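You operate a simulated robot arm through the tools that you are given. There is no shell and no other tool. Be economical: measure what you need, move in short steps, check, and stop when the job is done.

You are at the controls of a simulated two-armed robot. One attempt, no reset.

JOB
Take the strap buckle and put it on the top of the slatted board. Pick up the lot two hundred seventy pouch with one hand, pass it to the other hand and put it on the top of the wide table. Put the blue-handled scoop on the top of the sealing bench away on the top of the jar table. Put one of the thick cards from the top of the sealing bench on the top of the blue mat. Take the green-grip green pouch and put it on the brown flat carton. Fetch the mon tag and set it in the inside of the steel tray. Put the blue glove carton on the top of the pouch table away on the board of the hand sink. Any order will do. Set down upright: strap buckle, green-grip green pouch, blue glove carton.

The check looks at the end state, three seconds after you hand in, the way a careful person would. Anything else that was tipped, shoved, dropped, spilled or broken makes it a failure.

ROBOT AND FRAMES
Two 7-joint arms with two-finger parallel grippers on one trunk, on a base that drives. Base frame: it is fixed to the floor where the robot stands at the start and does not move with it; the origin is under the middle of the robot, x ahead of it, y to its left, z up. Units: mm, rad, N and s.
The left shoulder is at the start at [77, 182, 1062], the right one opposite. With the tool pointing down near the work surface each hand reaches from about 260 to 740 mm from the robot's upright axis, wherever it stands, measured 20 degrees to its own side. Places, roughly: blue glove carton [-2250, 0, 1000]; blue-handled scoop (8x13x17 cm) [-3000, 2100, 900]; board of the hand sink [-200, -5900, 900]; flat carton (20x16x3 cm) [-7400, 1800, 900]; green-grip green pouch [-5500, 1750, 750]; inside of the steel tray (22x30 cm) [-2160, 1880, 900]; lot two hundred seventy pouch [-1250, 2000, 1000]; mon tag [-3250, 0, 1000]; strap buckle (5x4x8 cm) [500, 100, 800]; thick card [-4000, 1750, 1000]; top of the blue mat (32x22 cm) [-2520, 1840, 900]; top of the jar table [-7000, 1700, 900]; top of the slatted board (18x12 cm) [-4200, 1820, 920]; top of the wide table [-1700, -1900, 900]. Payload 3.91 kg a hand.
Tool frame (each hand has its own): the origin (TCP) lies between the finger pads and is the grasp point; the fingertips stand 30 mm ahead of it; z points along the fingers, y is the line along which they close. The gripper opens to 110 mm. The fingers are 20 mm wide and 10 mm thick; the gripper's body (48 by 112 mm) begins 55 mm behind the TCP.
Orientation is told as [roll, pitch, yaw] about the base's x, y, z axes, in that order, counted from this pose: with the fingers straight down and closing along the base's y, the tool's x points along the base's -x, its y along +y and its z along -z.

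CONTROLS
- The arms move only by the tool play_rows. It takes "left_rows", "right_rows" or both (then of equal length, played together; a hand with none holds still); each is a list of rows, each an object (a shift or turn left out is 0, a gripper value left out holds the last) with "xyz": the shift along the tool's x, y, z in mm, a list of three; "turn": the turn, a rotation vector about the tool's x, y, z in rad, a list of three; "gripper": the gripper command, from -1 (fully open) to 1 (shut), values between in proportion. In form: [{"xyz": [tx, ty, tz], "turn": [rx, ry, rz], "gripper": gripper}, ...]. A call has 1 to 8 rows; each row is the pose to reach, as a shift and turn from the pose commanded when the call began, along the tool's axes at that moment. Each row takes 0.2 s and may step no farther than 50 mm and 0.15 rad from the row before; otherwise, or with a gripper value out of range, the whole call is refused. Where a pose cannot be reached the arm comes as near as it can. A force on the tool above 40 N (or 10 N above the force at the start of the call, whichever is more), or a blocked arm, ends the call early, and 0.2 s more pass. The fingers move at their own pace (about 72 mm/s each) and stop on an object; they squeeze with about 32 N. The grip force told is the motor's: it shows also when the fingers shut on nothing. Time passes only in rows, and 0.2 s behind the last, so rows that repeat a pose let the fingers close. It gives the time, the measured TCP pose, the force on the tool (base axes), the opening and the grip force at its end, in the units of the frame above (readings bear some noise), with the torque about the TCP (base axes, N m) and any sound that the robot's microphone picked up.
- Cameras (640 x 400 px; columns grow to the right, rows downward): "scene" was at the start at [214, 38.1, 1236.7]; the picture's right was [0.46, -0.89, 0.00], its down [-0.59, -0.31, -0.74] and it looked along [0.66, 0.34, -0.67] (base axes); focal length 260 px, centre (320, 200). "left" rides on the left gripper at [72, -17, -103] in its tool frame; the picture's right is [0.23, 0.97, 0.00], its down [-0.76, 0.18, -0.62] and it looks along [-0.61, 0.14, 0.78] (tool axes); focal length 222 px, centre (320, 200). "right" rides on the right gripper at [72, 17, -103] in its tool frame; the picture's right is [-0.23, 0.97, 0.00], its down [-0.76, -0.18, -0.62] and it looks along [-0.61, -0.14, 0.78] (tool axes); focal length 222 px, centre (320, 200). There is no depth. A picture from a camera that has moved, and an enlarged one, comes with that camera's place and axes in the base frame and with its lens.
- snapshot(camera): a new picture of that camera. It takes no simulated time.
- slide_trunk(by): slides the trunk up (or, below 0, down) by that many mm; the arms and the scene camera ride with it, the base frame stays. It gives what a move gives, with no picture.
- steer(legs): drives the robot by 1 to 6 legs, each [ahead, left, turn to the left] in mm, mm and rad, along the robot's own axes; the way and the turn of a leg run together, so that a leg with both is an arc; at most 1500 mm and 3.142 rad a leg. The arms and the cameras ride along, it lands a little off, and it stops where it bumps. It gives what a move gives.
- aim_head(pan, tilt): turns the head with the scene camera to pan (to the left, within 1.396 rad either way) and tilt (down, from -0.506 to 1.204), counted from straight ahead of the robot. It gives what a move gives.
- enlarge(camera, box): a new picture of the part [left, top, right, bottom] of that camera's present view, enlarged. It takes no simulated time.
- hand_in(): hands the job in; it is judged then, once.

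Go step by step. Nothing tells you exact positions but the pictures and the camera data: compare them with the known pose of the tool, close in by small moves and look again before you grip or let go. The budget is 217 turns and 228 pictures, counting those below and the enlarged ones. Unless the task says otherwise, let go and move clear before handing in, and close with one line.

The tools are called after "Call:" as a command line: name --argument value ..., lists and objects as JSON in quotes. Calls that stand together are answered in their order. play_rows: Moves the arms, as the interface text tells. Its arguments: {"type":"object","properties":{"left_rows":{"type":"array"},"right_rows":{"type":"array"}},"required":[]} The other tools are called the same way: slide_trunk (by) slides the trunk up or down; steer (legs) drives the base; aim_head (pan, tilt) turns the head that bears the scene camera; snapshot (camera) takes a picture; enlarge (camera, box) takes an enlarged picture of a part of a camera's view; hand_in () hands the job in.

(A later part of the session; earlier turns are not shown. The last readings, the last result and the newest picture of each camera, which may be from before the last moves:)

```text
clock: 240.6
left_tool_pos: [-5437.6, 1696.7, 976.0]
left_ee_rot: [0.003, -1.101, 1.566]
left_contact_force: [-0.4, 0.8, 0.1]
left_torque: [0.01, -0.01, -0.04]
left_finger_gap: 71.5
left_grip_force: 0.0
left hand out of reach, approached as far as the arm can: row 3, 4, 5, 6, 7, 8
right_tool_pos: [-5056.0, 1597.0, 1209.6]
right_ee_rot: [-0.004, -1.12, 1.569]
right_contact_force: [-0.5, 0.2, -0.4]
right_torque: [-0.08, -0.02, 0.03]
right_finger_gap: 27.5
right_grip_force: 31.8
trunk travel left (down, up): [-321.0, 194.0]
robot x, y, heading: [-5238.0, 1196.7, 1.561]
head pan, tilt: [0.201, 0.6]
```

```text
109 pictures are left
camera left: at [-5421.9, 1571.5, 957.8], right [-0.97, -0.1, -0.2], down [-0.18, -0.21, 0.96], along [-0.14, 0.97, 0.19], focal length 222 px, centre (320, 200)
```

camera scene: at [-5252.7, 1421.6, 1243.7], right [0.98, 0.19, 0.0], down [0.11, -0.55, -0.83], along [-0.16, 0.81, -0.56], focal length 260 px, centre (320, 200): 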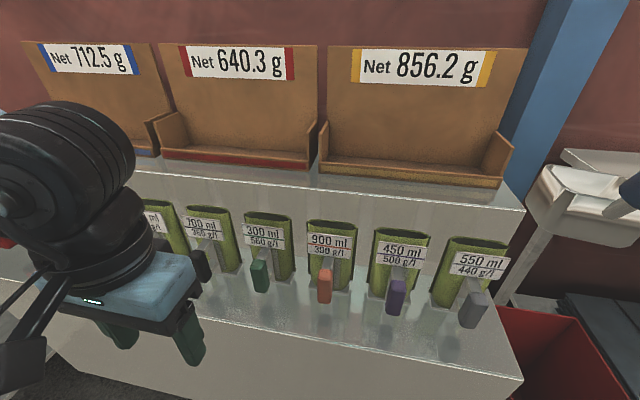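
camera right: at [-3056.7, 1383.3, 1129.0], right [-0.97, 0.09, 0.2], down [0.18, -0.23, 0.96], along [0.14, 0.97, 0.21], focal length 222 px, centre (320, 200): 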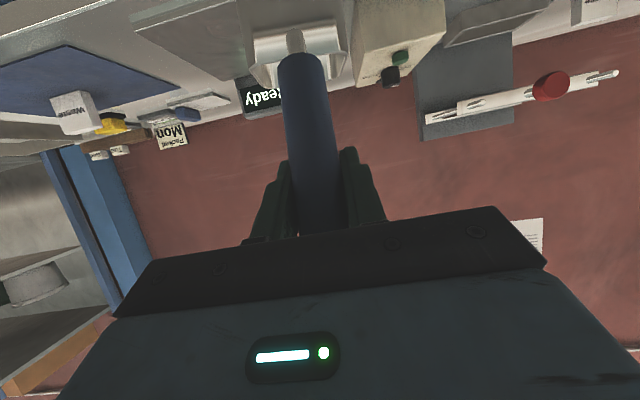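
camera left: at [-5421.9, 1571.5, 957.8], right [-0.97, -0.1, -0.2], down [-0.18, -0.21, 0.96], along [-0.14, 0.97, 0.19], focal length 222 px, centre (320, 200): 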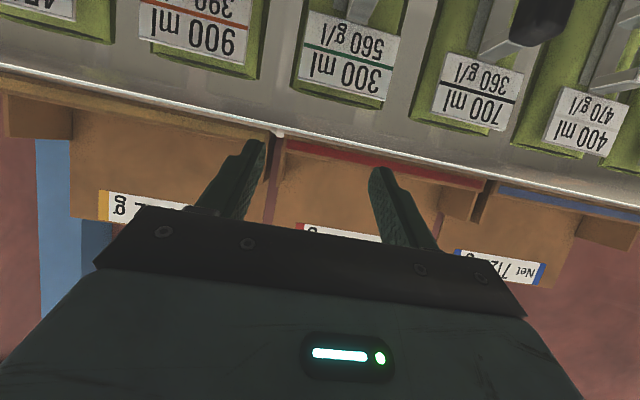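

Call:
play_rows --left_rows '[{"xyz": [40, 5, 19]}, {"xyz": [80, 10, 38]}, {"xyz": [120, 17, 57]}, {"xyz": [158, 17, 74]}, {"xyz": [158, 17, 74]}]'

Call:
snapshot --camera "left"

Call:
snapshot --camera "scene"

```text
clock: 241.8
left_tool_pos: [-5445.1, 1694.5, 912.1]
left_ee_rot: [0.001, -1.099, 1.559]
left_contact_force: [0.8, -0.9, -0.2]
left_torque: [-0.01, -0.02, 0.01]
left_finger_gap: 71.4
left_grip_force: 0.1
left hand out of reach, approached as far as the arm can: row 2, 3, 4, 5
right_tool_pos: [-5056.1, 1596.0, 1210.8]
right_ee_rot: [-0.004, -1.12, 1.569]
right_contact_force: [-0.2, 0.8, -1.5]
right_torque: [-0.04, -0.05, -0.03]
right_finger_gap: 27.3
right_grip_force: 32.0
trunk travel left (down, up): [-321.0, 194.0]
robot x, y, heading: [-5233.9, 1193.3, 1.559]
head pan, tilt: [0.201, 0.6]
```

```text
108 pictures are left
camera left: at [-5428.5, 1570.0, 893.2], right [-0.97, -0.1, -0.2], down [-0.18, -0.21, 0.96], along [-0.13, 0.97, 0.19], focal length 222 px, centre (320, 200)
```

left: 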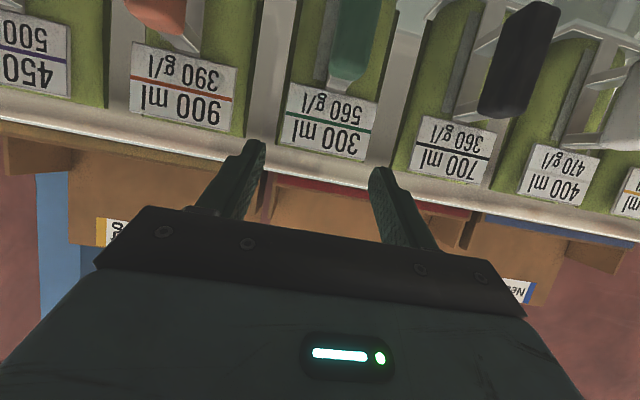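

```text
107 pictures are left
camera scene: at [-5252.8, 1421.0, 1243.9], right [0.98, 0.19, 0.0], down [0.11, -0.55, -0.83], along [-0.16, 0.81, -0.56], focal length 260 px, centre (320, 200)
```

scene: 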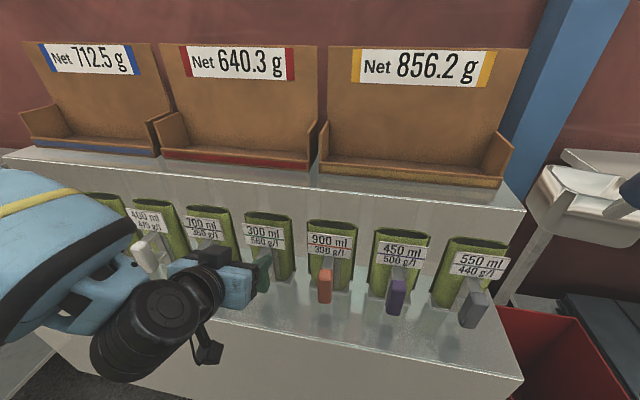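

Call:
aim_head --pan 1.1 --tilt 0.6

Call:
snapshot --camera "scene"

```text
clock: 242.9
left_tool_pos: [-5444.5, 1695.8, 911.5]
left_ee_rot: [0.004, -1.1, 1.56]
left_contact_force: [-0.6, -0.2, -0.5]
left_torque: [-0.04, -0.01, 0.0]
left_finger_gap: 71.5
left_grip_force: 0.0
right_tool_pos: [-5058.2, 1595.2, 1210.4]
right_ee_rot: [-0.003, -1.121, 1.57]
right_contact_force: [-0.5, 0.1, -2.1]
right_torque: [-0.07, -0.01, -0.02]
right_finger_gap: 27.5
right_grip_force: 31.8
trunk travel left (down, up): [-321.0, 194.0]
robot x, y, heading: [-5239.8, 1192.2, 1.563]
head pan, tilt: [1.1, 0.6]
```

```text
106 pictures are left
camera scene: at [-5314.2, 1375.3, 1243.8], right [0.46, 0.89, 0.0], down [0.5, -0.26, -0.83], along [-0.73, 0.38, -0.56], focal length 260 px, centre (320, 200)
```

scene: 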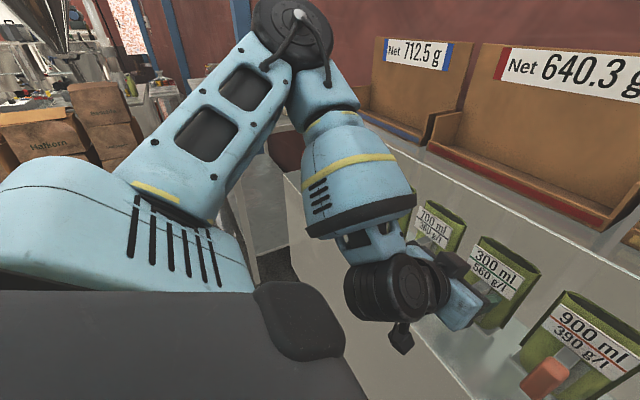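

Call:
slide_trunk --by -122

Call:
snapshot --camera "left"

Call:
aim_head --pan 0.3 --tilt 0.75

Call:
snapshot --camera "scene"

```text
clock: 244.5
left_tool_pos: [-5441.9, 1700.1, 755.8]
left_ee_rot: [0.005, -1.022, 1.559]
left_contact_force: [-0.4, 0.9, -0.1]
left_torque: [-0.03, 0.0, 0.03]
left_finger_gap: 71.5
left_grip_force: 0.1
right_tool_pos: [-5056.8, 1595.1, 1090.0]
right_ee_rot: [-0.001, -1.122, 1.57]
right_contact_force: [-0.1, -0.3, -1.4]
right_torque: [-0.05, 0.01, -0.01]
right_finger_gap: 27.2
right_grip_force: 32.0
trunk travel left (down, up): [-199.0, 316.0]
robot x, y, heading: [-5236.8, 1197.6, 1.561]
head pan, tilt: [1.1, 0.6]
```

```text
105 pictures are left
camera left: at [-5426.1, 1572.9, 747.9], right [-0.97, -0.11, -0.19], down [-0.18, -0.13, 0.98], along [-0.14, 0.98, 0.11], focal length 222 px, centre (320, 200)
```

left: 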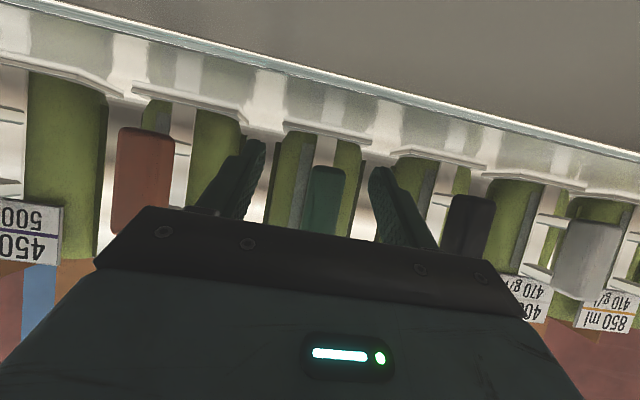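

```text
clock: 245.6
left_tool_pos: [-5442.2, 1699.8, 755.5]
left_ee_rot: [0.007, -1.024, 1.56]
left_contact_force: [0.3, -0.8, -0.5]
left_torque: [-0.02, -0.01, -0.02]
left_finger_gap: 71.5
left_grip_force: 0.1
right_tool_pos: [-5056.3, 1595.6, 1092.1]
right_ee_rot: [0.014, -1.126, 1.552]
right_contact_force: [0.2, 0.1, -1.3]
right_torque: [-0.08, 0.01, 0.04]
right_finger_gap: 27.2
right_grip_force: 32.9
trunk travel left (down, up): [-199.0, 316.0]
robot x, y, heading: [-5241.4, 1196.6, 1.559]
head pan, tilt: [0.3, 0.75]
```

```text
104 pictures are left
camera scene: at [-5272.0, 1445.5, 1103.7], right [0.9, 0.44, 0.0], down [0.3, -0.62, -0.73], along [-0.32, 0.65, -0.69], focal length 260 px, centre (320, 200)
```

scene: 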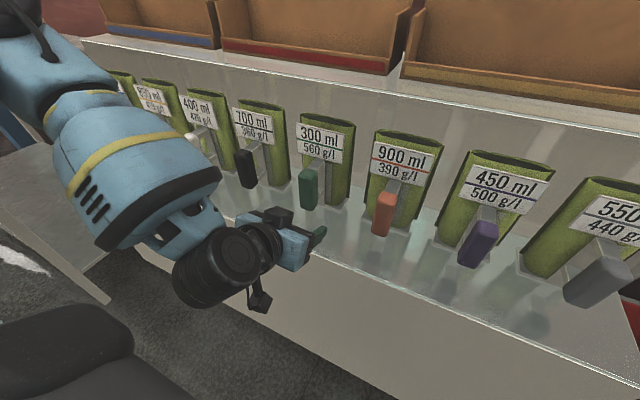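

The green grip is between x −5466 and −5444, bottom at z≈740. I raise slightly, centre and advance around it.

Call:
play_rows --left_rows '[{"xyz": [-23, 12, -14]}, {"xyz": [-35, 12, 6]}, {"xyz": [-47, 12, 26]}, {"xyz": [-57, 12, 43]}, {"xyz": [-57, 12, 43]}]'

Call:
snapshot --camera "left"

Call:
enlarge --camera "scene" --box '[220, 120, 440, 290]'

```text
clock: 246.8
left_tool_pos: [-5452.2, 1766.2, 785.1]
left_ee_rot: [0.006, -1.021, 1.56]
left_contact_force: [-0.3, 0.2, 0.7]
left_torque: [-0.01, 0.03, -0.04]
left_finger_gap: 71.3
left_grip_force: 0.1
left hand out of reach, approached as far as the arm can: row 1
right_tool_pos: [-5056.4, 1594.7, 1091.0]
right_ee_rot: [0.015, -1.127, 1.551]
right_contact_force: [0.3, 0.5, -1.4]
right_torque: [-0.08, 0.02, 0.0]
right_finger_gap: 27.4
right_grip_force: 32.1
trunk travel left (down, up): [-199.0, 316.0]
robot x, y, heading: [-5239.1, 1193.8, 1.564]
head pan, tilt: [0.3, 0.75]
```

```text
103 pictures are left
camera left: at [-5435.7, 1638.9, 776.7], right [-0.98, -0.11, -0.19], down [-0.18, -0.13, 0.98], along [-0.14, 0.98, 0.11], focal length 222 px, centre (320, 200)
```

left: 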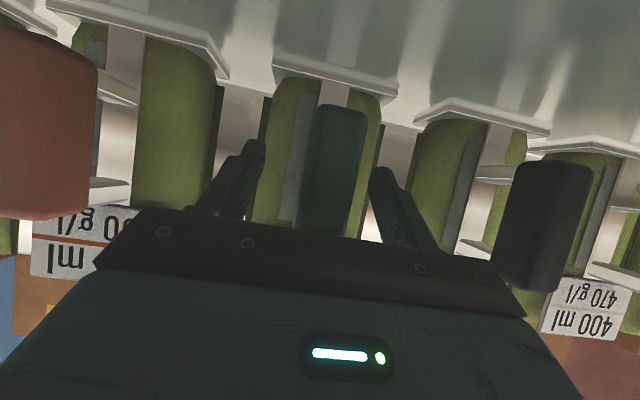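

```text
2.35 times, centred on (330, 205) of scene
camera zoom: at [-5271.5, 1445.6, 1103.8], right [0.9, 0.43, 0.0], down [0.3, -0.62, -0.73], along [-0.32, 0.66, -0.68], focal length 611 px, centre (296, 188)
```

zoom: 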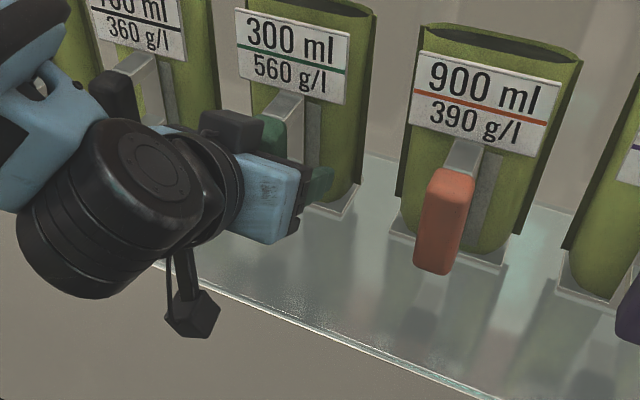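

Call:
play_rows --left_rows '[{"xyz": [0, 4, 0], "gripper": 0}, {"xyz": [0, 4, 0], "gripper": 1}, {"xyz": [0, 4, 0], "gripper": 1}, {"xyz": [0, 4, 0], "gripper": 1}]'

Call:
snapshot --camera "left"

```text
clock: 247.8
left_tool_pos: [-5454.5, 1765.7, 784.5]
left_ee_rot: [0.005, -1.022, 1.56]
left_contact_force: [1.1, -0.2, 1.0]
left_torque: [0.0, -0.24, -0.06]
left_finger_gap: 29.7
left_grip_force: 31.8
right_tool_pos: [-5055.7, 1594.5, 1091.7]
right_ee_rot: [0.017, -1.127, 1.552]
right_contact_force: [0.1, -0.5, -2.6]
right_torque: [-0.05, -0.03, -0.01]
right_finger_gap: 27.4
right_grip_force: 32.1
trunk travel left (down, up): [-199.0, 316.0]
robot x, y, heading: [-5239.3, 1194.5, 1.559]
head pan, tilt: [0.3, 0.75]
```

```text
101 pictures are left
camera left: at [-5439.5, 1639.1, 776.2], right [-0.97, -0.11, -0.19], down [-0.18, -0.13, 0.98], along [-0.14, 0.98, 0.11], focal length 222 px, centre (320, 200)
```

left: 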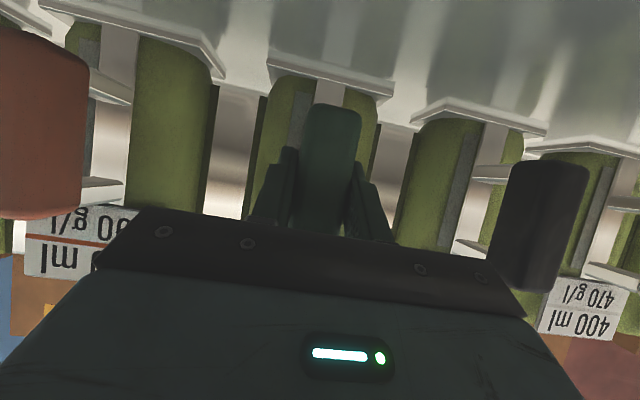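

Gripped at 30 mm. I lift straight up with the trunk and check.

Call:
slide_trunk --by 60

Call:
enlarge --camera "scene" --box '[200, 100, 460, 300]'

Call:
slide_trunk --by 160

Call:
snapshot --camera "scene"

```text
clock: 248.8
left_tool_pos: [-5457.6, 1765.9, 841.2]
left_ee_rot: [0.004, -1.022, 1.563]
left_contact_force: [-1.4, 0.2, -3.1]
left_torque: [-0.21, 0.01, -0.01]
left_finger_gap: 29.8
left_grip_force: 31.8
right_tool_pos: [-5057.2, 1596.6, 1147.1]
right_ee_rot: [-0.009, -1.119, 1.576]
right_contact_force: [-0.3, 0.7, -1.9]
right_torque: [-0.1, -0.03, 0.0]
right_finger_gap: 27.3
right_grip_force: 31.9
trunk travel left (down, up): [-259.0, 256.0]
robot x, y, heading: [-5242.8, 1193.9, 1.559]
head pan, tilt: [0.3, 0.75]
```

```text
2.00 times, centred on (330, 200) of scene
camera zoom: at [-5264.0, 1429.3, 1168.0], right [0.94, 0.34, 0.0], down [0.23, -0.65, -0.73], along [-0.25, 0.68, -0.69], focal length 519 px, centre (300, 200)
```

zoom: 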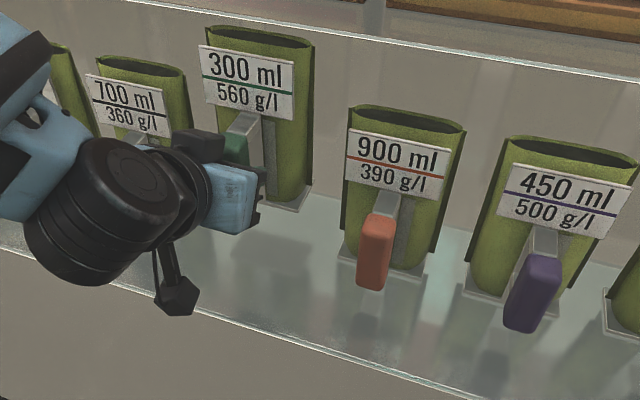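

```text
clock: 250.6
left_tool_pos: [-5458.2, 1765.9, 1001.4]
left_ee_rot: [0.006, -1.023, 1.56]
left_contact_force: [1.0, 0.1, -2.0]
left_torque: [-0.18, 0.02, -0.02]
left_finger_gap: 29.9
left_grip_force: 31.8
right_tool_pos: [-5057.0, 1596.3, 1308.7]
right_ee_rot: [-0.003, -1.12, 1.57]
right_contact_force: [-0.1, 0.4, -1.8]
right_torque: [-0.07, 0.01, -0.01]
right_finger_gap: 27.6
right_grip_force: 32.1
trunk travel left (down, up): [-419.0, 96.0]
robot x, y, heading: [-5235.1, 1200.1, 1.557]
head pan, tilt: [0.3, 0.75]
```

```text
99 pictures are left
camera scene: at [-5260.0, 1379.3, 1336.8], right [0.96, 0.29, 0.0], down [0.2, -0.65, -0.73], along [-0.21, 0.7, -0.68], focal length 260 px, centre (320, 200)
```

scene: 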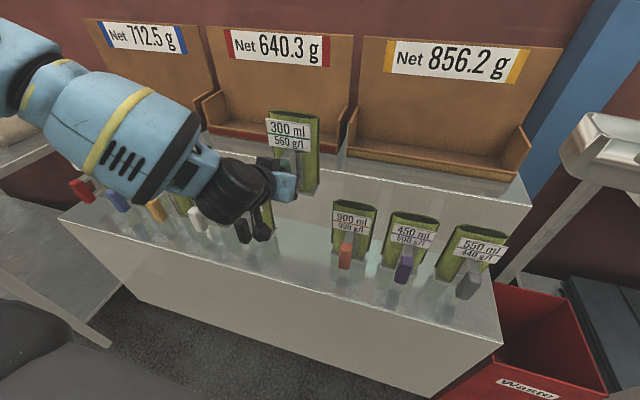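

Call:
steer --legs '[[-330, 0, 0.012]]'

Call:
aim_head --pan 1.2 --tilt 0.4

Call:
snapshot --camera "scene"

```text
clock: 252.8
left_tool_pos: [-5464.4, 1433.3, 1000.8]
left_ee_rot: [0.005, -1.022, 1.571]
left_contact_force: [0.8, 0.0, -2.5]
left_torque: [-0.19, 0.04, -0.02]
left_finger_gap: 29.6
left_grip_force: 31.9
right_tool_pos: [-5062.6, 1267.0, 1308.7]
right_ee_rot: [-0.004, -1.121, 1.579]
right_contact_force: [1.1, -0.1, -2.6]
right_torque: [-0.09, -0.02, -0.01]
right_finger_gap: 27.5
right_grip_force: 31.6
trunk travel left (down, up): [-419.0, 96.0]
robot x, y, heading: [-5237.4, 864.6, 1.569]
head pan, tilt: [0.3, 0.75]
```

```text
clock: 254.0
left_tool_pos: [-5465.8, 1432.9, 1002.5]
left_ee_rot: [0.005, -1.024, 1.57]
left_contact_force: [-0.3, -0.4, -2.2]
left_torque: [-0.18, 0.0, 0.0]
left_finger_gap: 29.6
left_grip_force: 32.2
right_tool_pos: [-5062.5, 1265.4, 1309.5]
right_ee_rot: [-0.006, -1.122, 1.578]
right_contact_force: [0.9, -0.4, -2.1]
right_torque: [-0.07, 0.03, 0.0]
right_finger_gap: 27.4
right_grip_force: 31.7
trunk travel left (down, up): [-419.0, 96.0]
robot x, y, heading: [-5239.5, 862.7, 1.572]
head pan, tilt: [1.201, 0.4]
```

```text
98 pictures are left
camera scene: at [-5325.4, 1001.9, 1368.0], right [0.36, 0.93, 0.0], down [0.36, -0.14, -0.92], along [-0.86, 0.33, -0.39], focal length 260 px, centre (320, 200)
```

scene: 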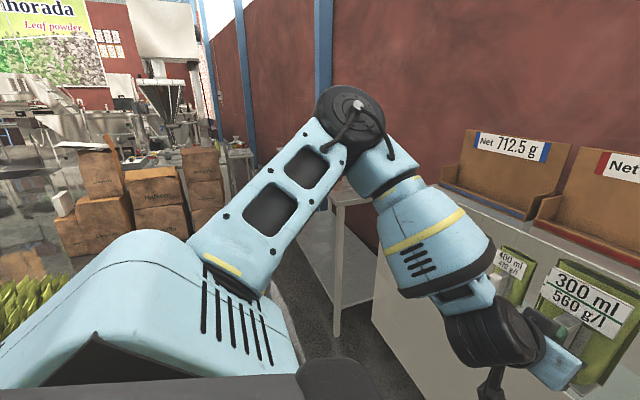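

Call:
steer --legs '[[0, 1000, 0]]'

Call:
snapshot --camera "scene"

```text
clock: 263.1
left_tool_pos: [-6458.3, 1432.1, 1002.3]
left_ee_rot: [0.006, -1.024, 1.571]
left_contact_force: [-0.2, 0.1, -2.9]
left_torque: [-0.18, 0.01, 0.04]
left_finger_gap: 29.6
left_grip_force: 32.5
right_tool_pos: [-6055.5, 1267.2, 1309.0]
right_ee_rot: [-0.003, -1.121, 1.578]
right_contact_force: [0.1, -0.1, -2.1]
right_torque: [-0.08, -0.01, 0.02]
right_finger_gap: 27.2
right_grip_force: 31.8
trunk travel left (down, up): [-419.0, 96.0]
robot x, y, heading: [-6236.2, 862.4, 1.571]
head pan, tilt: [1.201, 0.4]
```

```text
97 pictures are left
camera scene: at [-6319.1, 1002.2, 1368.0], right [0.36, 0.93, 0.0], down [0.36, -0.14, -0.92], along [-0.86, 0.33, -0.39], focal length 260 px, centre (320, 200)
```

scene: 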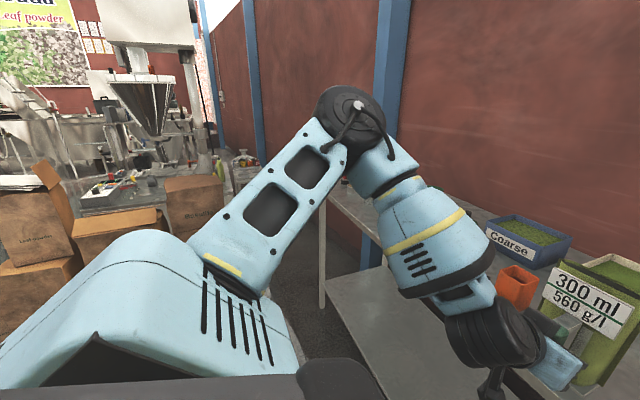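

Call:
steer --legs '[[0, 650, 0]]'

Call:
aim_head --pan 0.0 --tilt 0.55

Call:
snapshot --camera "scene"

Call:
aim_head --pan 0.7 --tilt 0.6

Call:
snapshot --camera "scene"

```text
clock: 269.3
left_tool_pos: [-7119.9, 1429.6, 1001.6]
left_ee_rot: [0.005, -1.023, 1.575]
left_contact_force: [-0.4, -0.1, -2.9]
left_torque: [-0.18, -0.03, 0.01]
left_finger_gap: 29.6
left_grip_force: 32.6
right_tool_pos: [-6714.9, 1266.5, 1310.0]
right_ee_rot: [-0.003, -1.121, 1.585]
right_contact_force: [-0.3, -0.4, -1.9]
right_torque: [-0.02, 0.0, -0.02]
right_finger_gap: 27.5
right_grip_force: 32.2
trunk travel left (down, up): [-419.0, 96.0]
robot x, y, heading: [-6888.9, 863.8, 1.578]
head pan, tilt: [1.201, 0.4]
```

```text
clock: 270.7
left_tool_pos: [-7119.3, 1430.3, 1001.5]
left_ee_rot: [0.006, -1.021, 1.576]
left_contact_force: [0.3, -0.3, -2.5]
left_torque: [-0.22, 0.01, 0.0]
left_finger_gap: 29.7
left_grip_force: 31.8
right_tool_pos: [-6714.4, 1266.1, 1308.0]
right_ee_rot: [0.001, -1.12, 1.578]
right_contact_force: [0.9, 0.0, -2.0]
right_torque: [-0.07, -0.01, -0.01]
right_finger_gap: 27.4
right_grip_force: 31.7
trunk travel left (down, up): [-419.0, 96.0]
robot x, y, heading: [-6890.5, 863.3, 1.578]
head pan, tilt: [0.0, 0.55]
```

```text
96 pictures are left
camera scene: at [-6900.9, 1056.6, 1355.8], right [0.99, 0.12, 0.0], down [0.06, -0.5, -0.86], along [-0.11, 0.85, -0.51], focal length 260 px, centre (320, 200)
```

scene: 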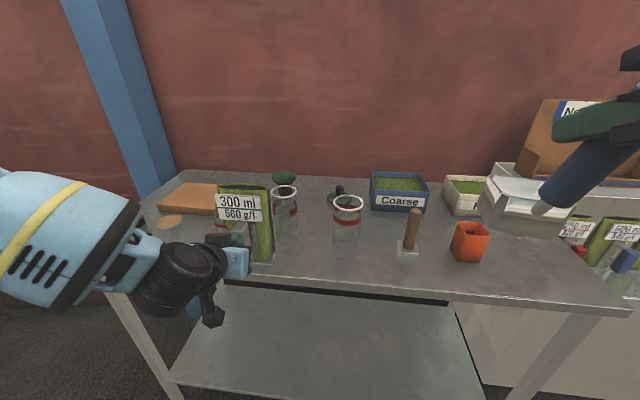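

```text
clock: 271.7
left_tool_pos: [-7117.9, 1431.4, 1002.0]
left_ee_rot: [0.005, -1.019, 1.576]
left_contact_force: [-0.1, -0.3, -2.8]
left_torque: [-0.21, 0.01, -0.01]
left_finger_gap: 30.0
left_grip_force: 31.5
right_tool_pos: [-6715.9, 1265.6, 1307.3]
right_ee_rot: [-0.003, -1.121, 1.584]
right_contact_force: [0.3, 0.1, -2.7]
right_torque: [-0.07, -0.02, 0.0]
right_finger_gap: 27.4
right_grip_force: 31.9
trunk travel left (down, up): [-419.0, 96.0]
robot x, y, heading: [-6888.9, 860.6, 1.575]
head pan, tilt: [0.7, 0.6]
```

```text
95 pictures are left
camera scene: at [-6947.0, 1034.4, 1349.8], right [0.76, 0.65, 0.0], down [0.37, -0.43, -0.82], along [-0.53, 0.63, -0.57], focal length 260 px, centre (320, 200)
```

scene: 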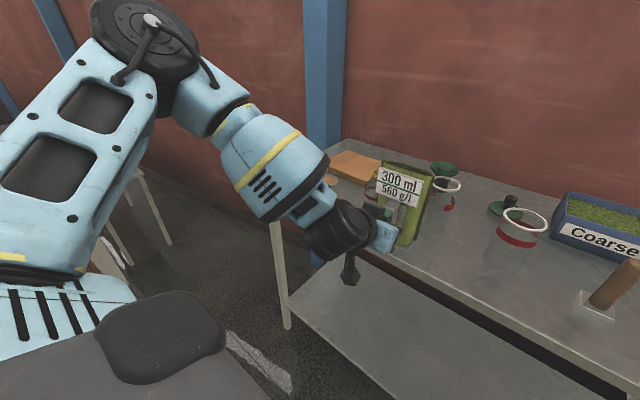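

The jar table is ahead with the flat carton at its left rear, about [-7425, 1755]. I raise the trunk and move left in front of it.

Call:
slide_trunk --by 80

Call:
steer --legs '[[0, 320, 0]]'

Call:
aim_head --pan 0.4 --tilt 0.65

Call:
snapshot --camera "scene"

Call:
snapshot --camera "left"

```text
clock: 272.9
left_tool_pos: [-7119.1, 1429.9, 1079.0]
left_ee_rot: [0.006, -1.019, 1.575]
left_contact_force: [0.7, 0.4, -3.4]
left_torque: [-0.16, 0.0, 0.03]
left_finger_gap: 29.7
left_grip_force: 32.0
right_tool_pos: [-6714.6, 1267.6, 1387.4]
right_ee_rot: [-0.005, -1.118, 1.583]
right_contact_force: [0.1, 0.0, -2.4]
right_torque: [-0.05, -0.04, 0.01]
right_finger_gap: 27.2
right_grip_force: 32.0
trunk travel left (down, up): [-499.0, 16.0]
robot x, y, heading: [-6893.1, 860.6, 1.579]
head pan, tilt: [0.7, 0.6]
```

```text
clock: 276.3
left_tool_pos: [-7446.5, 1425.6, 1081.3]
left_ee_rot: [0.005, -1.023, 1.583]
left_contact_force: [0.7, 0.0, -2.1]
left_torque: [-0.21, 0.0, 0.0]
left_finger_gap: 29.7
left_grip_force: 31.5
right_tool_pos: [-7042.6, 1262.9, 1387.0]
right_ee_rot: [-0.003, -1.121, 1.595]
right_contact_force: [0.3, 0.5, -1.6]
right_torque: [-0.07, 0.0, 0.0]
right_finger_gap: 27.2
right_grip_force: 31.8
trunk travel left (down, up): [-499.0, 16.0]
robot x, y, heading: [-7214.0, 860.3, 1.583]
head pan, tilt: [0.7, 0.6]
```

```text
clock: 277.1
left_tool_pos: [-7447.3, 1424.7, 1082.4]
left_ee_rot: [0.006, -1.021, 1.585]
left_contact_force: [-0.4, -0.7, -2.6]
left_torque: [-0.19, 0.03, -0.04]
left_finger_gap: 29.8
left_grip_force: 31.4
right_tool_pos: [-7041.7, 1263.8, 1388.6]
right_ee_rot: [-0.004, -1.12, 1.593]
right_contact_force: [-0.3, -1.4, -1.7]
right_torque: [-0.07, 0.02, 0.01]
right_finger_gap: 27.4
right_grip_force: 32.3
trunk travel left (down, up): [-499.0, 16.0]
robot x, y, heading: [-7214.1, 862.0, 1.579]
head pan, tilt: [0.4, 0.649]
```

```text
94 pictures are left
camera scene: at [-7248.5, 970.2, 1442.2], right [0.92, 0.4, 0.0], down [0.24, -0.55, -0.8], along [-0.32, 0.73, -0.6], focal length 260 px, centre (320, 200)
```

scene: 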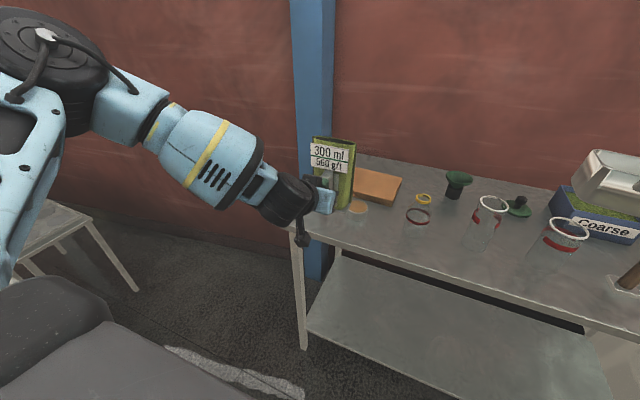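

```text
93 pictures are left
camera left: at [-7428.1, 1298.8, 1073.7], right [-0.97, -0.14, -0.19], down [-0.17, -0.14, 0.98], along [-0.16, 0.98, 0.11], focal length 222 px, centre (320, 200)
```

left: 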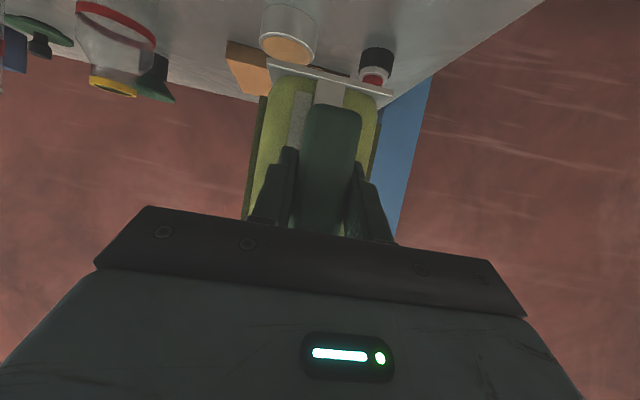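

Carton spans about x −7490…−7302, y 1667…1845; a short jar stands before it at [-7402, 1603] with top z≈926. I advance with the pouch base passing above it.

Call:
steer --legs '[[140, -48, -0.008]]'

Call:
play_rows --left_rows '[{"xyz": [-14, 0, 24]}, {"xyz": [-29, 0, 48]}, {"xyz": [-43, 0, 72]}, {"xyz": [-60, 0, 99]}, {"xyz": [-60, 0, 99]}]'

Call:
snapshot --camera "scene"

Call:
snapshot --camera "left"

```text
clock: 278.5
left_tool_pos: [-7399.0, 1561.6, 1083.6]
left_ee_rot: [0.005, -1.023, 1.581]
left_contact_force: [-0.6, 0.7, -2.5]
left_torque: [-0.16, -0.03, 0.0]
left_finger_gap: 29.8
left_grip_force: 31.8
right_tool_pos: [-6995.3, 1400.3, 1390.7]
right_ee_rot: [-0.005, -1.122, 1.589]
right_contact_force: [0.5, -0.1, -0.6]
right_torque: [-0.07, 0.01, -0.01]
right_finger_gap: 27.2
right_grip_force: 32.2
trunk travel left (down, up): [-499.0, 16.0]
robot x, y, heading: [-7170.9, 997.2, 1.582]
head pan, tilt: [0.4, 0.649]
```

```text
clock: 279.7
left_tool_pos: [-7400.9, 1678.4, 1082.0]
left_ee_rot: [0.005, -1.023, 1.581]
left_contact_force: [-0.1, -0.5, -2.4]
left_torque: [-0.19, -0.02, 0.0]
left_finger_gap: 29.8
left_grip_force: 31.9
right_tool_pos: [-6994.8, 1400.2, 1388.3]
right_ee_rot: [-0.005, -1.121, 1.588]
right_contact_force: [-0.6, -1.0, -2.3]
right_torque: [-0.06, -0.03, -0.02]
right_finger_gap: 27.1
right_grip_force: 32.0
trunk travel left (down, up): [-499.0, 16.0]
robot x, y, heading: [-7169.7, 999.9, 1.577]
head pan, tilt: [0.4, 0.649]
```

```text
92 pictures are left
camera scene: at [-7202.1, 1107.1, 1442.3], right [0.92, 0.4, 0.0], down [0.24, -0.55, -0.8], along [-0.32, 0.73, -0.6], focal length 260 px, centre (320, 200)
```

scene: 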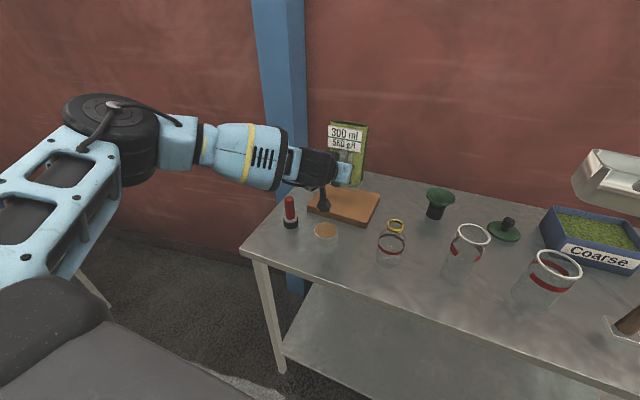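

```text
91 pictures are left
camera left: at [-7382.1, 1551.9, 1074.3], right [-0.97, -0.13, -0.19], down [-0.17, -0.14, 0.98], along [-0.16, 0.98, 0.11], focal length 222 px, centre (320, 200)
```

left: 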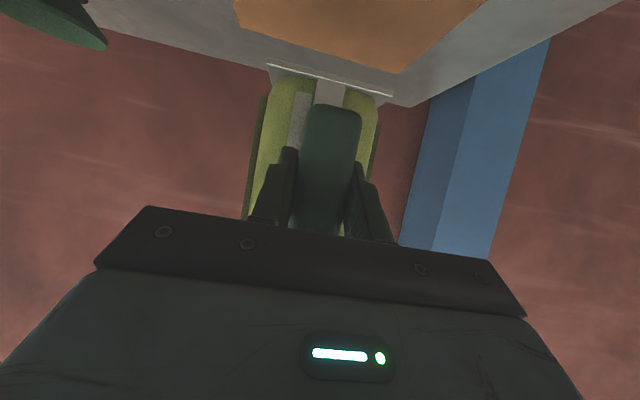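

Call:
slide_trunk --by -66

Call:
enlarge --camera "scene" --box '[240, 80, 460, 260]'

Call:
snapshot --camera "left"

```text
clock: 280.7
left_tool_pos: [-7400.0, 1679.6, 1013.5]
left_ee_rot: [0.007, -1.018, 1.58]
left_contact_force: [0.1, -0.6, -2.3]
left_torque: [-0.23, -0.03, 0.05]
left_finger_gap: 30.1
left_grip_force: 31.7
right_tool_pos: [-6993.4, 1400.8, 1323.3]
right_ee_rot: [-0.004, -1.12, 1.588]
right_contact_force: [0.0, -1.0, -2.0]
right_torque: [-0.09, -0.01, -0.03]
right_finger_gap: 27.5
right_grip_force: 32.0
trunk travel left (down, up): [-433.0, 82.0]
robot x, y, heading: [-7174.6, 994.6, 1.579]
head pan, tilt: [0.4, 0.649]
```

```text
2.22 times, centred on (350, 170) of scene
camera zoom: at [-7202.9, 1173.1, 1362.2], right [0.92, 0.4, 0.0], down [0.24, -0.56, -0.8], along [-0.32, 0.73, -0.61], focal length 577 px, centre (253, 267)
```

zoom: 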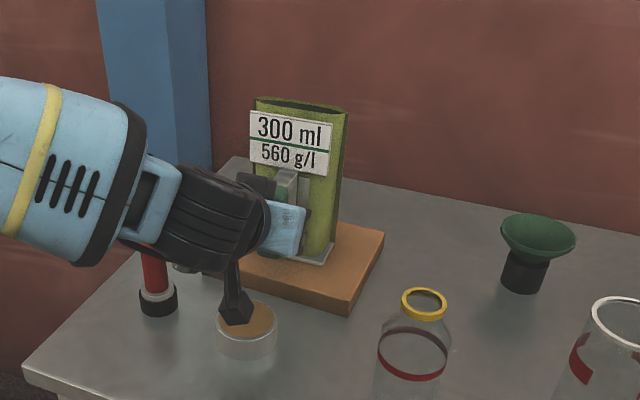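

```text
89 pictures are left
camera left: at [-7382.5, 1552.7, 1005.9], right [-0.97, -0.13, -0.19], down [-0.17, -0.13, 0.98], along [-0.16, 0.98, 0.11], focal length 222 px, centre (320, 200)
```

left: 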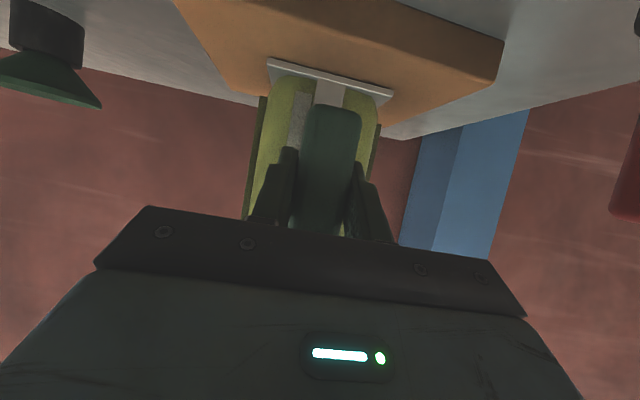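

Call:
play_rows --left_rows '[{"xyz": [3.4, 0, 2.1]}, {"xyz": [6.8, 0, 4.2]}, {"xyz": [6.8, 0, 4.2]}]'

Call:
play_rows --left_rows '[{"xyz": [3.4, 0, 2.1]}, {"xyz": [5, 0, 3.1]}, {"xyz": [5, 0, 3.1]}]'

Call:
enlarge --camera "scene" --box '[300, 120, 400, 230]'

```text
clock: 281.5
left_tool_pos: [-7399.9, 1678.3, 1011.0]
left_ee_rot: [0.005, -1.027, 1.583]
left_contact_force: [-2.9, -0.7, 12.3]
left_torque: [0.5, -0.16, 0.11]
left_finger_gap: 29.7
left_grip_force: 31.5
right_tool_pos: [-6995.4, 1398.4, 1324.5]
right_ee_rot: [-0.003, -1.123, 1.59]
right_contact_force: [-0.8, -0.3, -2.2]
right_torque: [-0.07, 0.01, -0.03]
right_finger_gap: 27.5
right_grip_force: 32.2
trunk travel left (down, up): [-433.0, 82.0]
robot x, y, heading: [-7169.5, 996.6, 1.578]
head pan, tilt: [0.4, 0.649]
```

```text
clock: 282.3
left_tool_pos: [-7400.1, 1676.2, 1006.0]
left_ee_rot: [0.004, -1.027, 1.58]
left_contact_force: [-2.9, -8.8, 23.5]
left_torque: [0.58, -0.07, 0.18]
left_finger_gap: 29.5
left_grip_force: 32.5
right_tool_pos: [-6995.0, 1397.9, 1323.6]
right_ee_rot: [-0.002, -1.125, 1.588]
right_contact_force: [-0.8, -0.6, -1.0]
right_torque: [-0.04, 0.01, 0.0]
right_finger_gap: 27.5
right_grip_force: 32.5
trunk travel left (down, up): [-433.0, 82.0]
robot x, y, heading: [-7169.2, 999.7, 1.577]
head pan, tilt: [0.4, 0.649]
```

```text
3.64 times, centred on (350, 175) of scene
camera zoom: at [-7202.3, 1168.4, 1363.1], right [0.92, 0.4, 0.0], down [0.24, -0.55, -0.8], along [-0.32, 0.73, -0.6], focal length 944 px, centre (211, 291)
```

zoom: 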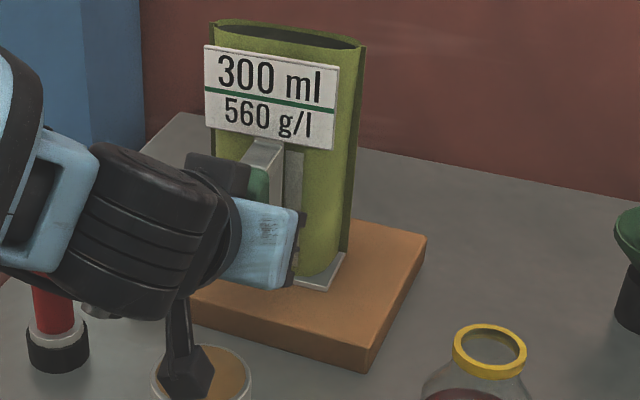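

It rests on the carton. I relax the push, open and withdraw straight back along the fingers.

Call:
play_rows --left_rows '[{"xyz": [-5.5, 0, -3.5]}, {"xyz": [-5.5, 0, -3.5], "gripper": -0.2}, {"xyz": [-5.5, 0, -3.5], "gripper": -0.2}, {"xyz": [-5.5, 0, -3.5], "gripper": -0.2}, {"xyz": [-8, 0, -40]}, {"xyz": [-10, 0, -80]}, {"xyz": [-12, 0, -125]}]'

Call:
snapshot --camera "scene"

```text
clock: 283.9
left_tool_pos: [-7397.8, 1578.0, 1081.1]
left_ee_rot: [0.006, -1.022, 1.579]
left_contact_force: [1.0, -0.3, 0.1]
left_torque: [-0.01, 0.0, 0.02]
left_finger_gap: 65.9
left_grip_force: 0.1
right_tool_pos: [-6995.5, 1399.0, 1324.2]
right_ee_rot: [-0.003, -1.12, 1.59]
right_contact_force: [0.1, -0.1, -2.1]
right_torque: [-0.07, 0.03, -0.02]
right_finger_gap: 27.4
right_grip_force: 32.1
trunk travel left (down, up): [-433.0, 82.0]
robot x, y, heading: [-7169.0, 992.2, 1.579]
head pan, tilt: [0.4, 0.649]
```

```text
87 pictures are left
camera scene: at [-7202.6, 1170.6, 1362.8], right [0.92, 0.4, 0.0], down [0.24, -0.55, -0.8], along [-0.32, 0.73, -0.6], focal length 260 px, centre (320, 200)
```

scene: 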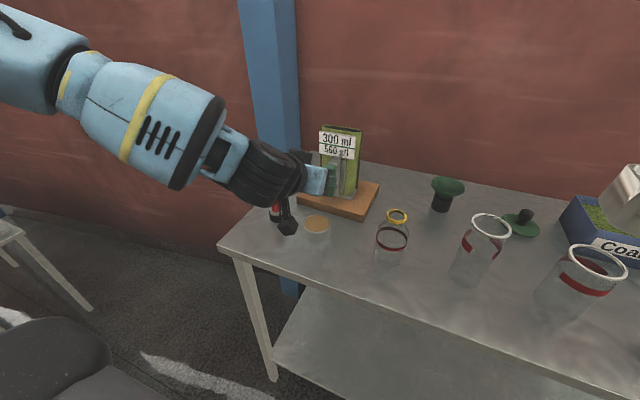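

The green-grip pouch stands on the carton. Now the scoop: a free spot on the jar table is near [-7025, 1560]. I retract the left hand and look from above with the right side.

Call:
play_rows --left_rows '[{"xyz": [5, 0, -45]}, {"xyz": [10, 0, -90]}, {"xyz": [16, 0, -135]}, {"xyz": [16, 0, -142]}]'

Call:
steer --legs '[[0, 30, 0]]'

Call:
slide_trunk --by -110

Call:
aim_head --pan -0.3 --tilt 0.65

Call:
snapshot --camera "scene"

```text
clock: 284.9
left_tool_pos: [-7396.8, 1455.8, 1141.2]
left_ee_rot: [0.008, -1.019, 1.579]
left_contact_force: [0.6, 1.7, 0.3]
left_torque: [0.01, 0.01, -0.03]
left_finger_gap: 66.0
left_grip_force: 0.1
left hand out of reach, approached as far as the arm can: row 3, 4
right_tool_pos: [-6994.7, 1399.7, 1322.9]
right_ee_rot: [-0.003, -1.121, 1.587]
right_contact_force: [0.5, 0.0, -0.8]
right_torque: [-0.11, -0.01, 0.0]
right_finger_gap: 27.3
right_grip_force: 32.3
trunk travel left (down, up): [-433.0, 82.0]
robot x, y, heading: [-7169.6, 998.8, 1.578]
head pan, tilt: [0.4, 0.649]
```

```text
clock: 285.9
left_tool_pos: [-7427.2, 1455.2, 1142.6]
left_ee_rot: [0.009, -1.019, 1.583]
left_contact_force: [0.1, 1.1, 0.4]
left_torque: [0.01, -0.01, 0.01]
left_finger_gap: 66.0
left_grip_force: 0.0
right_tool_pos: [-7024.4, 1400.1, 1322.7]
right_ee_rot: [-0.003, -1.121, 1.588]
right_contact_force: [0.1, 0.1, -1.1]
right_torque: [-0.1, 0.0, -0.02]
right_finger_gap: 27.5
right_grip_force: 32.3
trunk travel left (down, up): [-433.0, 82.0]
robot x, y, heading: [-7199.7, 994.1, 1.58]
head pan, tilt: [0.4, 0.649]
```

```text
clock: 287.3
left_tool_pos: [-7426.8, 1469.6, 968.8]
left_ee_rot: [0.007, -0.869, 1.582]
left_contact_force: [0.6, 0.0, 0.3]
left_torque: [-0.01, 0.01, -0.01]
left_finger_gap: 66.2
left_grip_force: 0.2
right_tool_pos: [-7024.5, 1400.8, 1213.6]
right_ee_rot: [-0.003, -1.12, 1.587]
right_contact_force: [-0.3, 0.2, -2.4]
right_torque: [-0.1, 0.01, -0.04]
right_finger_gap: 27.3
right_grip_force: 32.3
trunk travel left (down, up): [-323.0, 192.0]
robot x, y, heading: [-7200.3, 997.8, 1.584]
head pan, tilt: [0.4, 0.649]
```

```text
clock: 288.4
left_tool_pos: [-7426.4, 1470.3, 969.8]
left_ee_rot: [0.006, -0.869, 1.581]
left_contact_force: [0.5, 0.1, -0.5]
left_torque: [0.02, -0.01, 0.0]
left_finger_gap: 66.1
left_grip_force: 0.0
right_tool_pos: [-7022.9, 1400.7, 1213.4]
right_ee_rot: [0.002, -1.121, 1.582]
right_contact_force: [-0.3, 0.5, -1.0]
right_torque: [-0.08, 0.0, 0.02]
right_finger_gap: 27.2
right_grip_force: 31.8
trunk travel left (down, up): [-323.0, 192.0]
robot x, y, heading: [-7198.2, 994.6, 1.586]
head pan, tilt: [-0.3, 0.649]
```

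```text
86 pictures are left
camera scene: at [-7214.1, 1220.1, 1241.3], right [0.98, 0.18, 0.0], down [0.11, -0.6, -0.8], along [-0.15, 0.78, -0.61], focal length 260 px, centre (320, 200)
```

scene: 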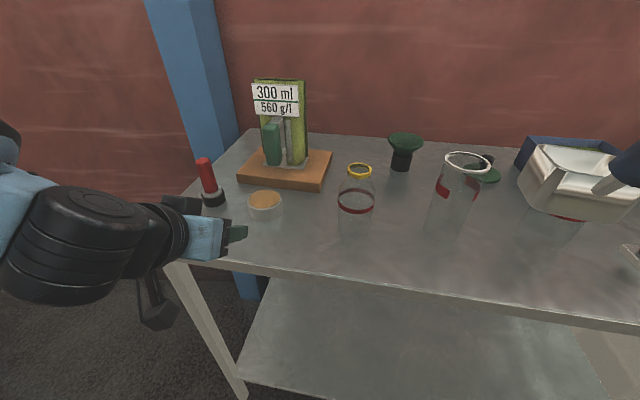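

Call:
aim_head --pan -0.3 --tilt 0.7

Call:
snapshot --camera "scene"

```text
clock: 289.0
left_tool_pos: [-7426.0, 1469.9, 968.8]
left_ee_rot: [0.006, -0.869, 1.58]
left_contact_force: [-0.1, 0.0, -0.4]
left_torque: [-0.01, 0.0, 0.01]
left_finger_gap: 66.2
left_grip_force: 0.1
right_tool_pos: [-7022.9, 1400.9, 1212.1]
right_ee_rot: [-0.003, -1.117, 1.586]
right_contact_force: [0.7, -0.6, -1.5]
right_torque: [-0.08, 0.02, 0.0]
right_finger_gap: 27.3
right_grip_force: 31.9
trunk travel left (down, up): [-323.0, 192.0]
robot x, y, heading: [-7200.4, 1000.0, 1.584]
head pan, tilt: [-0.3, 0.7]
```

```text
85 pictures are left
camera scene: at [-7213.9, 1219.3, 1239.2], right [0.98, 0.18, 0.0], down [0.11, -0.61, -0.78], along [-0.14, 0.77, -0.63], focal length 260 px, centre (320, 200)
```

scene: 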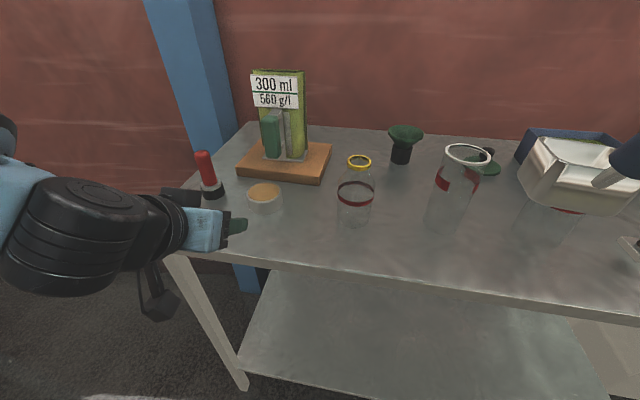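

Jars leave little room here; the right end of the jar table looks freer and is on my way. I back off and go there to look.

Call:
steer --legs '[[-170, 0, 0], [0, -600, -0.01]]'

Call:
play_rows --right_rows '[{"xyz": [-18, 0, 37]}, {"xyz": [-36, 0, 74]}, {"xyz": [-54, 0, 111]}]'

Call:
aim_head --pan -0.1 --tilt 0.6

Call:
snapshot --camera "scene"

Call:
snapshot --camera "right"

```text
clock: 295.7
left_tool_pos: [-6827.6, 1302.9, 970.2]
left_ee_rot: [0.007, -0.869, 1.572]
left_contact_force: [-0.4, 0.1, -0.1]
left_torque: [0.02, 0.04, 0.01]
left_finger_gap: 65.9
left_grip_force: 0.0
right_tool_pos: [-6424.7, 1231.3, 1213.1]
right_ee_rot: [0.007, -1.122, 1.563]
right_contact_force: [0.6, 0.0, -2.1]
right_torque: [-0.06, -0.02, 0.02]
right_finger_gap: 27.3
right_grip_force: 31.6
trunk travel left (down, up): [-323.0, 192.0]
robot x, y, heading: [-6600.7, 829.3, 1.571]
head pan, tilt: [-0.3, 0.7]
```

```text
clock: 296.5
left_tool_pos: [-6828.2, 1304.7, 970.1]
left_ee_rot: [0.007, -0.867, 1.571]
left_contact_force: [-0.5, -0.9, 0.1]
left_torque: [-0.01, -0.02, -0.01]
left_finger_gap: 66.0
left_grip_force: 0.1
right_tool_pos: [-6426.4, 1356.6, 1213.7]
right_ee_rot: [0.001, -1.118, 1.569]
right_contact_force: [-0.3, 0.8, -2.0]
right_torque: [-0.05, -0.02, 0.03]
right_finger_gap: 27.2
right_grip_force: 31.9
trunk travel left (down, up): [-323.0, 192.0]
robot x, y, heading: [-6606.7, 829.2, 1.572]
head pan, tilt: [-0.3, 0.7]
```

```text
clock: 297.3
left_tool_pos: [-6827.4, 1303.5, 970.1]
left_ee_rot: [0.007, -0.867, 1.57]
left_contact_force: [-0.7, 0.2, -0.2]
left_torque: [-0.02, -0.01, -0.03]
left_finger_gap: 65.9
left_grip_force: 0.1
right_tool_pos: [-6425.9, 1354.9, 1214.8]
right_ee_rot: [0.006, -1.121, 1.563]
right_contact_force: [0.3, -0.6, -1.1]
right_torque: [-0.05, -0.03, 0.02]
right_finger_gap: 27.2
right_grip_force: 32.0
trunk travel left (down, up): [-323.0, 192.0]
robot x, y, heading: [-6604.1, 828.9, 1.572]
head pan, tilt: [-0.099, 0.6]
```

```text
84 pictures are left
camera scene: at [-6594.1, 1055.2, 1245.8], right [0.99, -0.1, 0.0], down [-0.06, -0.56, -0.82], along [0.08, 0.82, -0.57], focal length 260 px, centre (320, 200)
```

scene: 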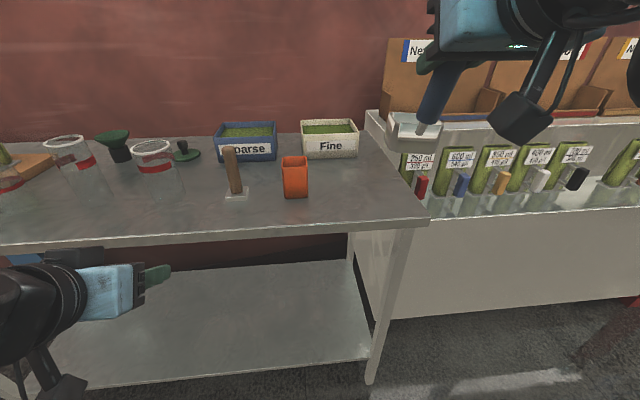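

```text
83 pictures are left
camera right: at [-6442.8, 1231.6, 1195.0], right [-0.97, 0.1, 0.21], down [0.18, -0.23, 0.96], along [0.14, 0.97, 0.21], focal length 222 px, centre (320, 200)
```

right: 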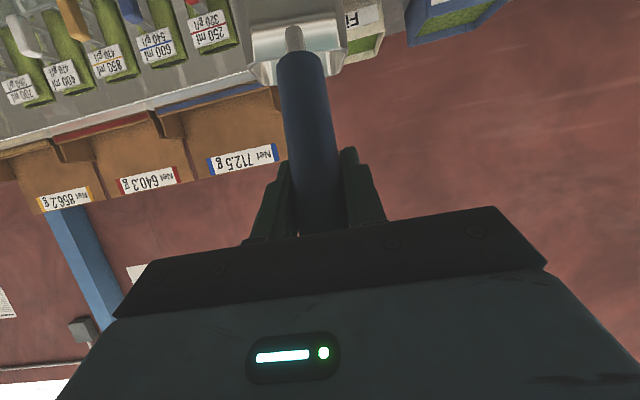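

The free area right of the orange cup spans about x −6555…−6340, y 1470…1750. I'll put the scoop at about [-6450, 1590].

Call:
steer --legs '[[150, 24, 0]]'

Call:
play_rows --right_rows '[{"xyz": [-5, 0, 45]}, {"xyz": [25, 0, 70]}, {"xyz": [60, 0, 85]}, {"xyz": [95, 0, 101]}, {"xyz": [105, 0, 106]}, {"xyz": [105, 0, 106]}]'

Call:
snapshot --camera "scene"

```text
clock: 298.6
left_tool_pos: [-6854.3, 1453.9, 970.4]
left_ee_rot: [0.007, -0.867, 1.573]
left_contact_force: [-0.8, 0.7, -0.5]
left_torque: [0.0, -0.01, -0.02]
left_finger_gap: 66.0
left_grip_force: 0.0
right_tool_pos: [-6452.3, 1506.2, 1215.3]
right_ee_rot: [0.004, -1.121, 1.569]
right_contact_force: [0.7, -0.1, -2.4]
right_torque: [-0.06, -0.01, 0.0]
right_finger_gap: 27.3
right_grip_force: 32.4
trunk travel left (down, up): [-323.0, 192.0]
robot x, y, heading: [-6630.4, 979.8, 1.575]
head pan, tilt: [-0.099, 0.6]
```

```text
clock: 300.1
left_tool_pos: [-6854.7, 1453.9, 970.4]
left_ee_rot: [0.008, -0.87, 1.574]
left_contact_force: [0.0, -0.3, 0.5]
left_torque: [0.0, -0.01, -0.01]
left_finger_gap: 65.9
left_grip_force: 0.1
right_tool_pos: [-6452.3, 1554.5, 1073.1]
right_ee_rot: [0.005, -1.123, 1.571]
right_contact_force: [-0.6, 0.5, -2.1]
right_torque: [-0.04, -0.02, -0.01]
right_finger_gap: 27.2
right_grip_force: 32.0
trunk travel left (down, up): [-323.0, 192.0]
robot x, y, heading: [-6630.7, 976.5, 1.575]
head pan, tilt: [-0.099, 0.6]
```

```text
82 pictures are left
camera scene: at [-6620.0, 1205.7, 1245.8], right [1.0, -0.1, 0.0], down [-0.05, -0.56, -0.82], along [0.08, 0.82, -0.57], focal length 260 px, centre (320, 200)
```

scene: 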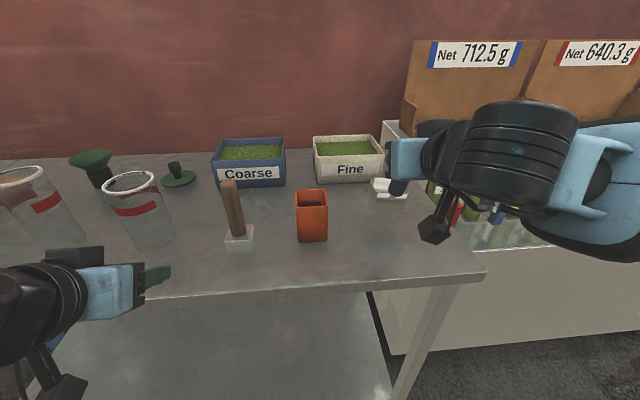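

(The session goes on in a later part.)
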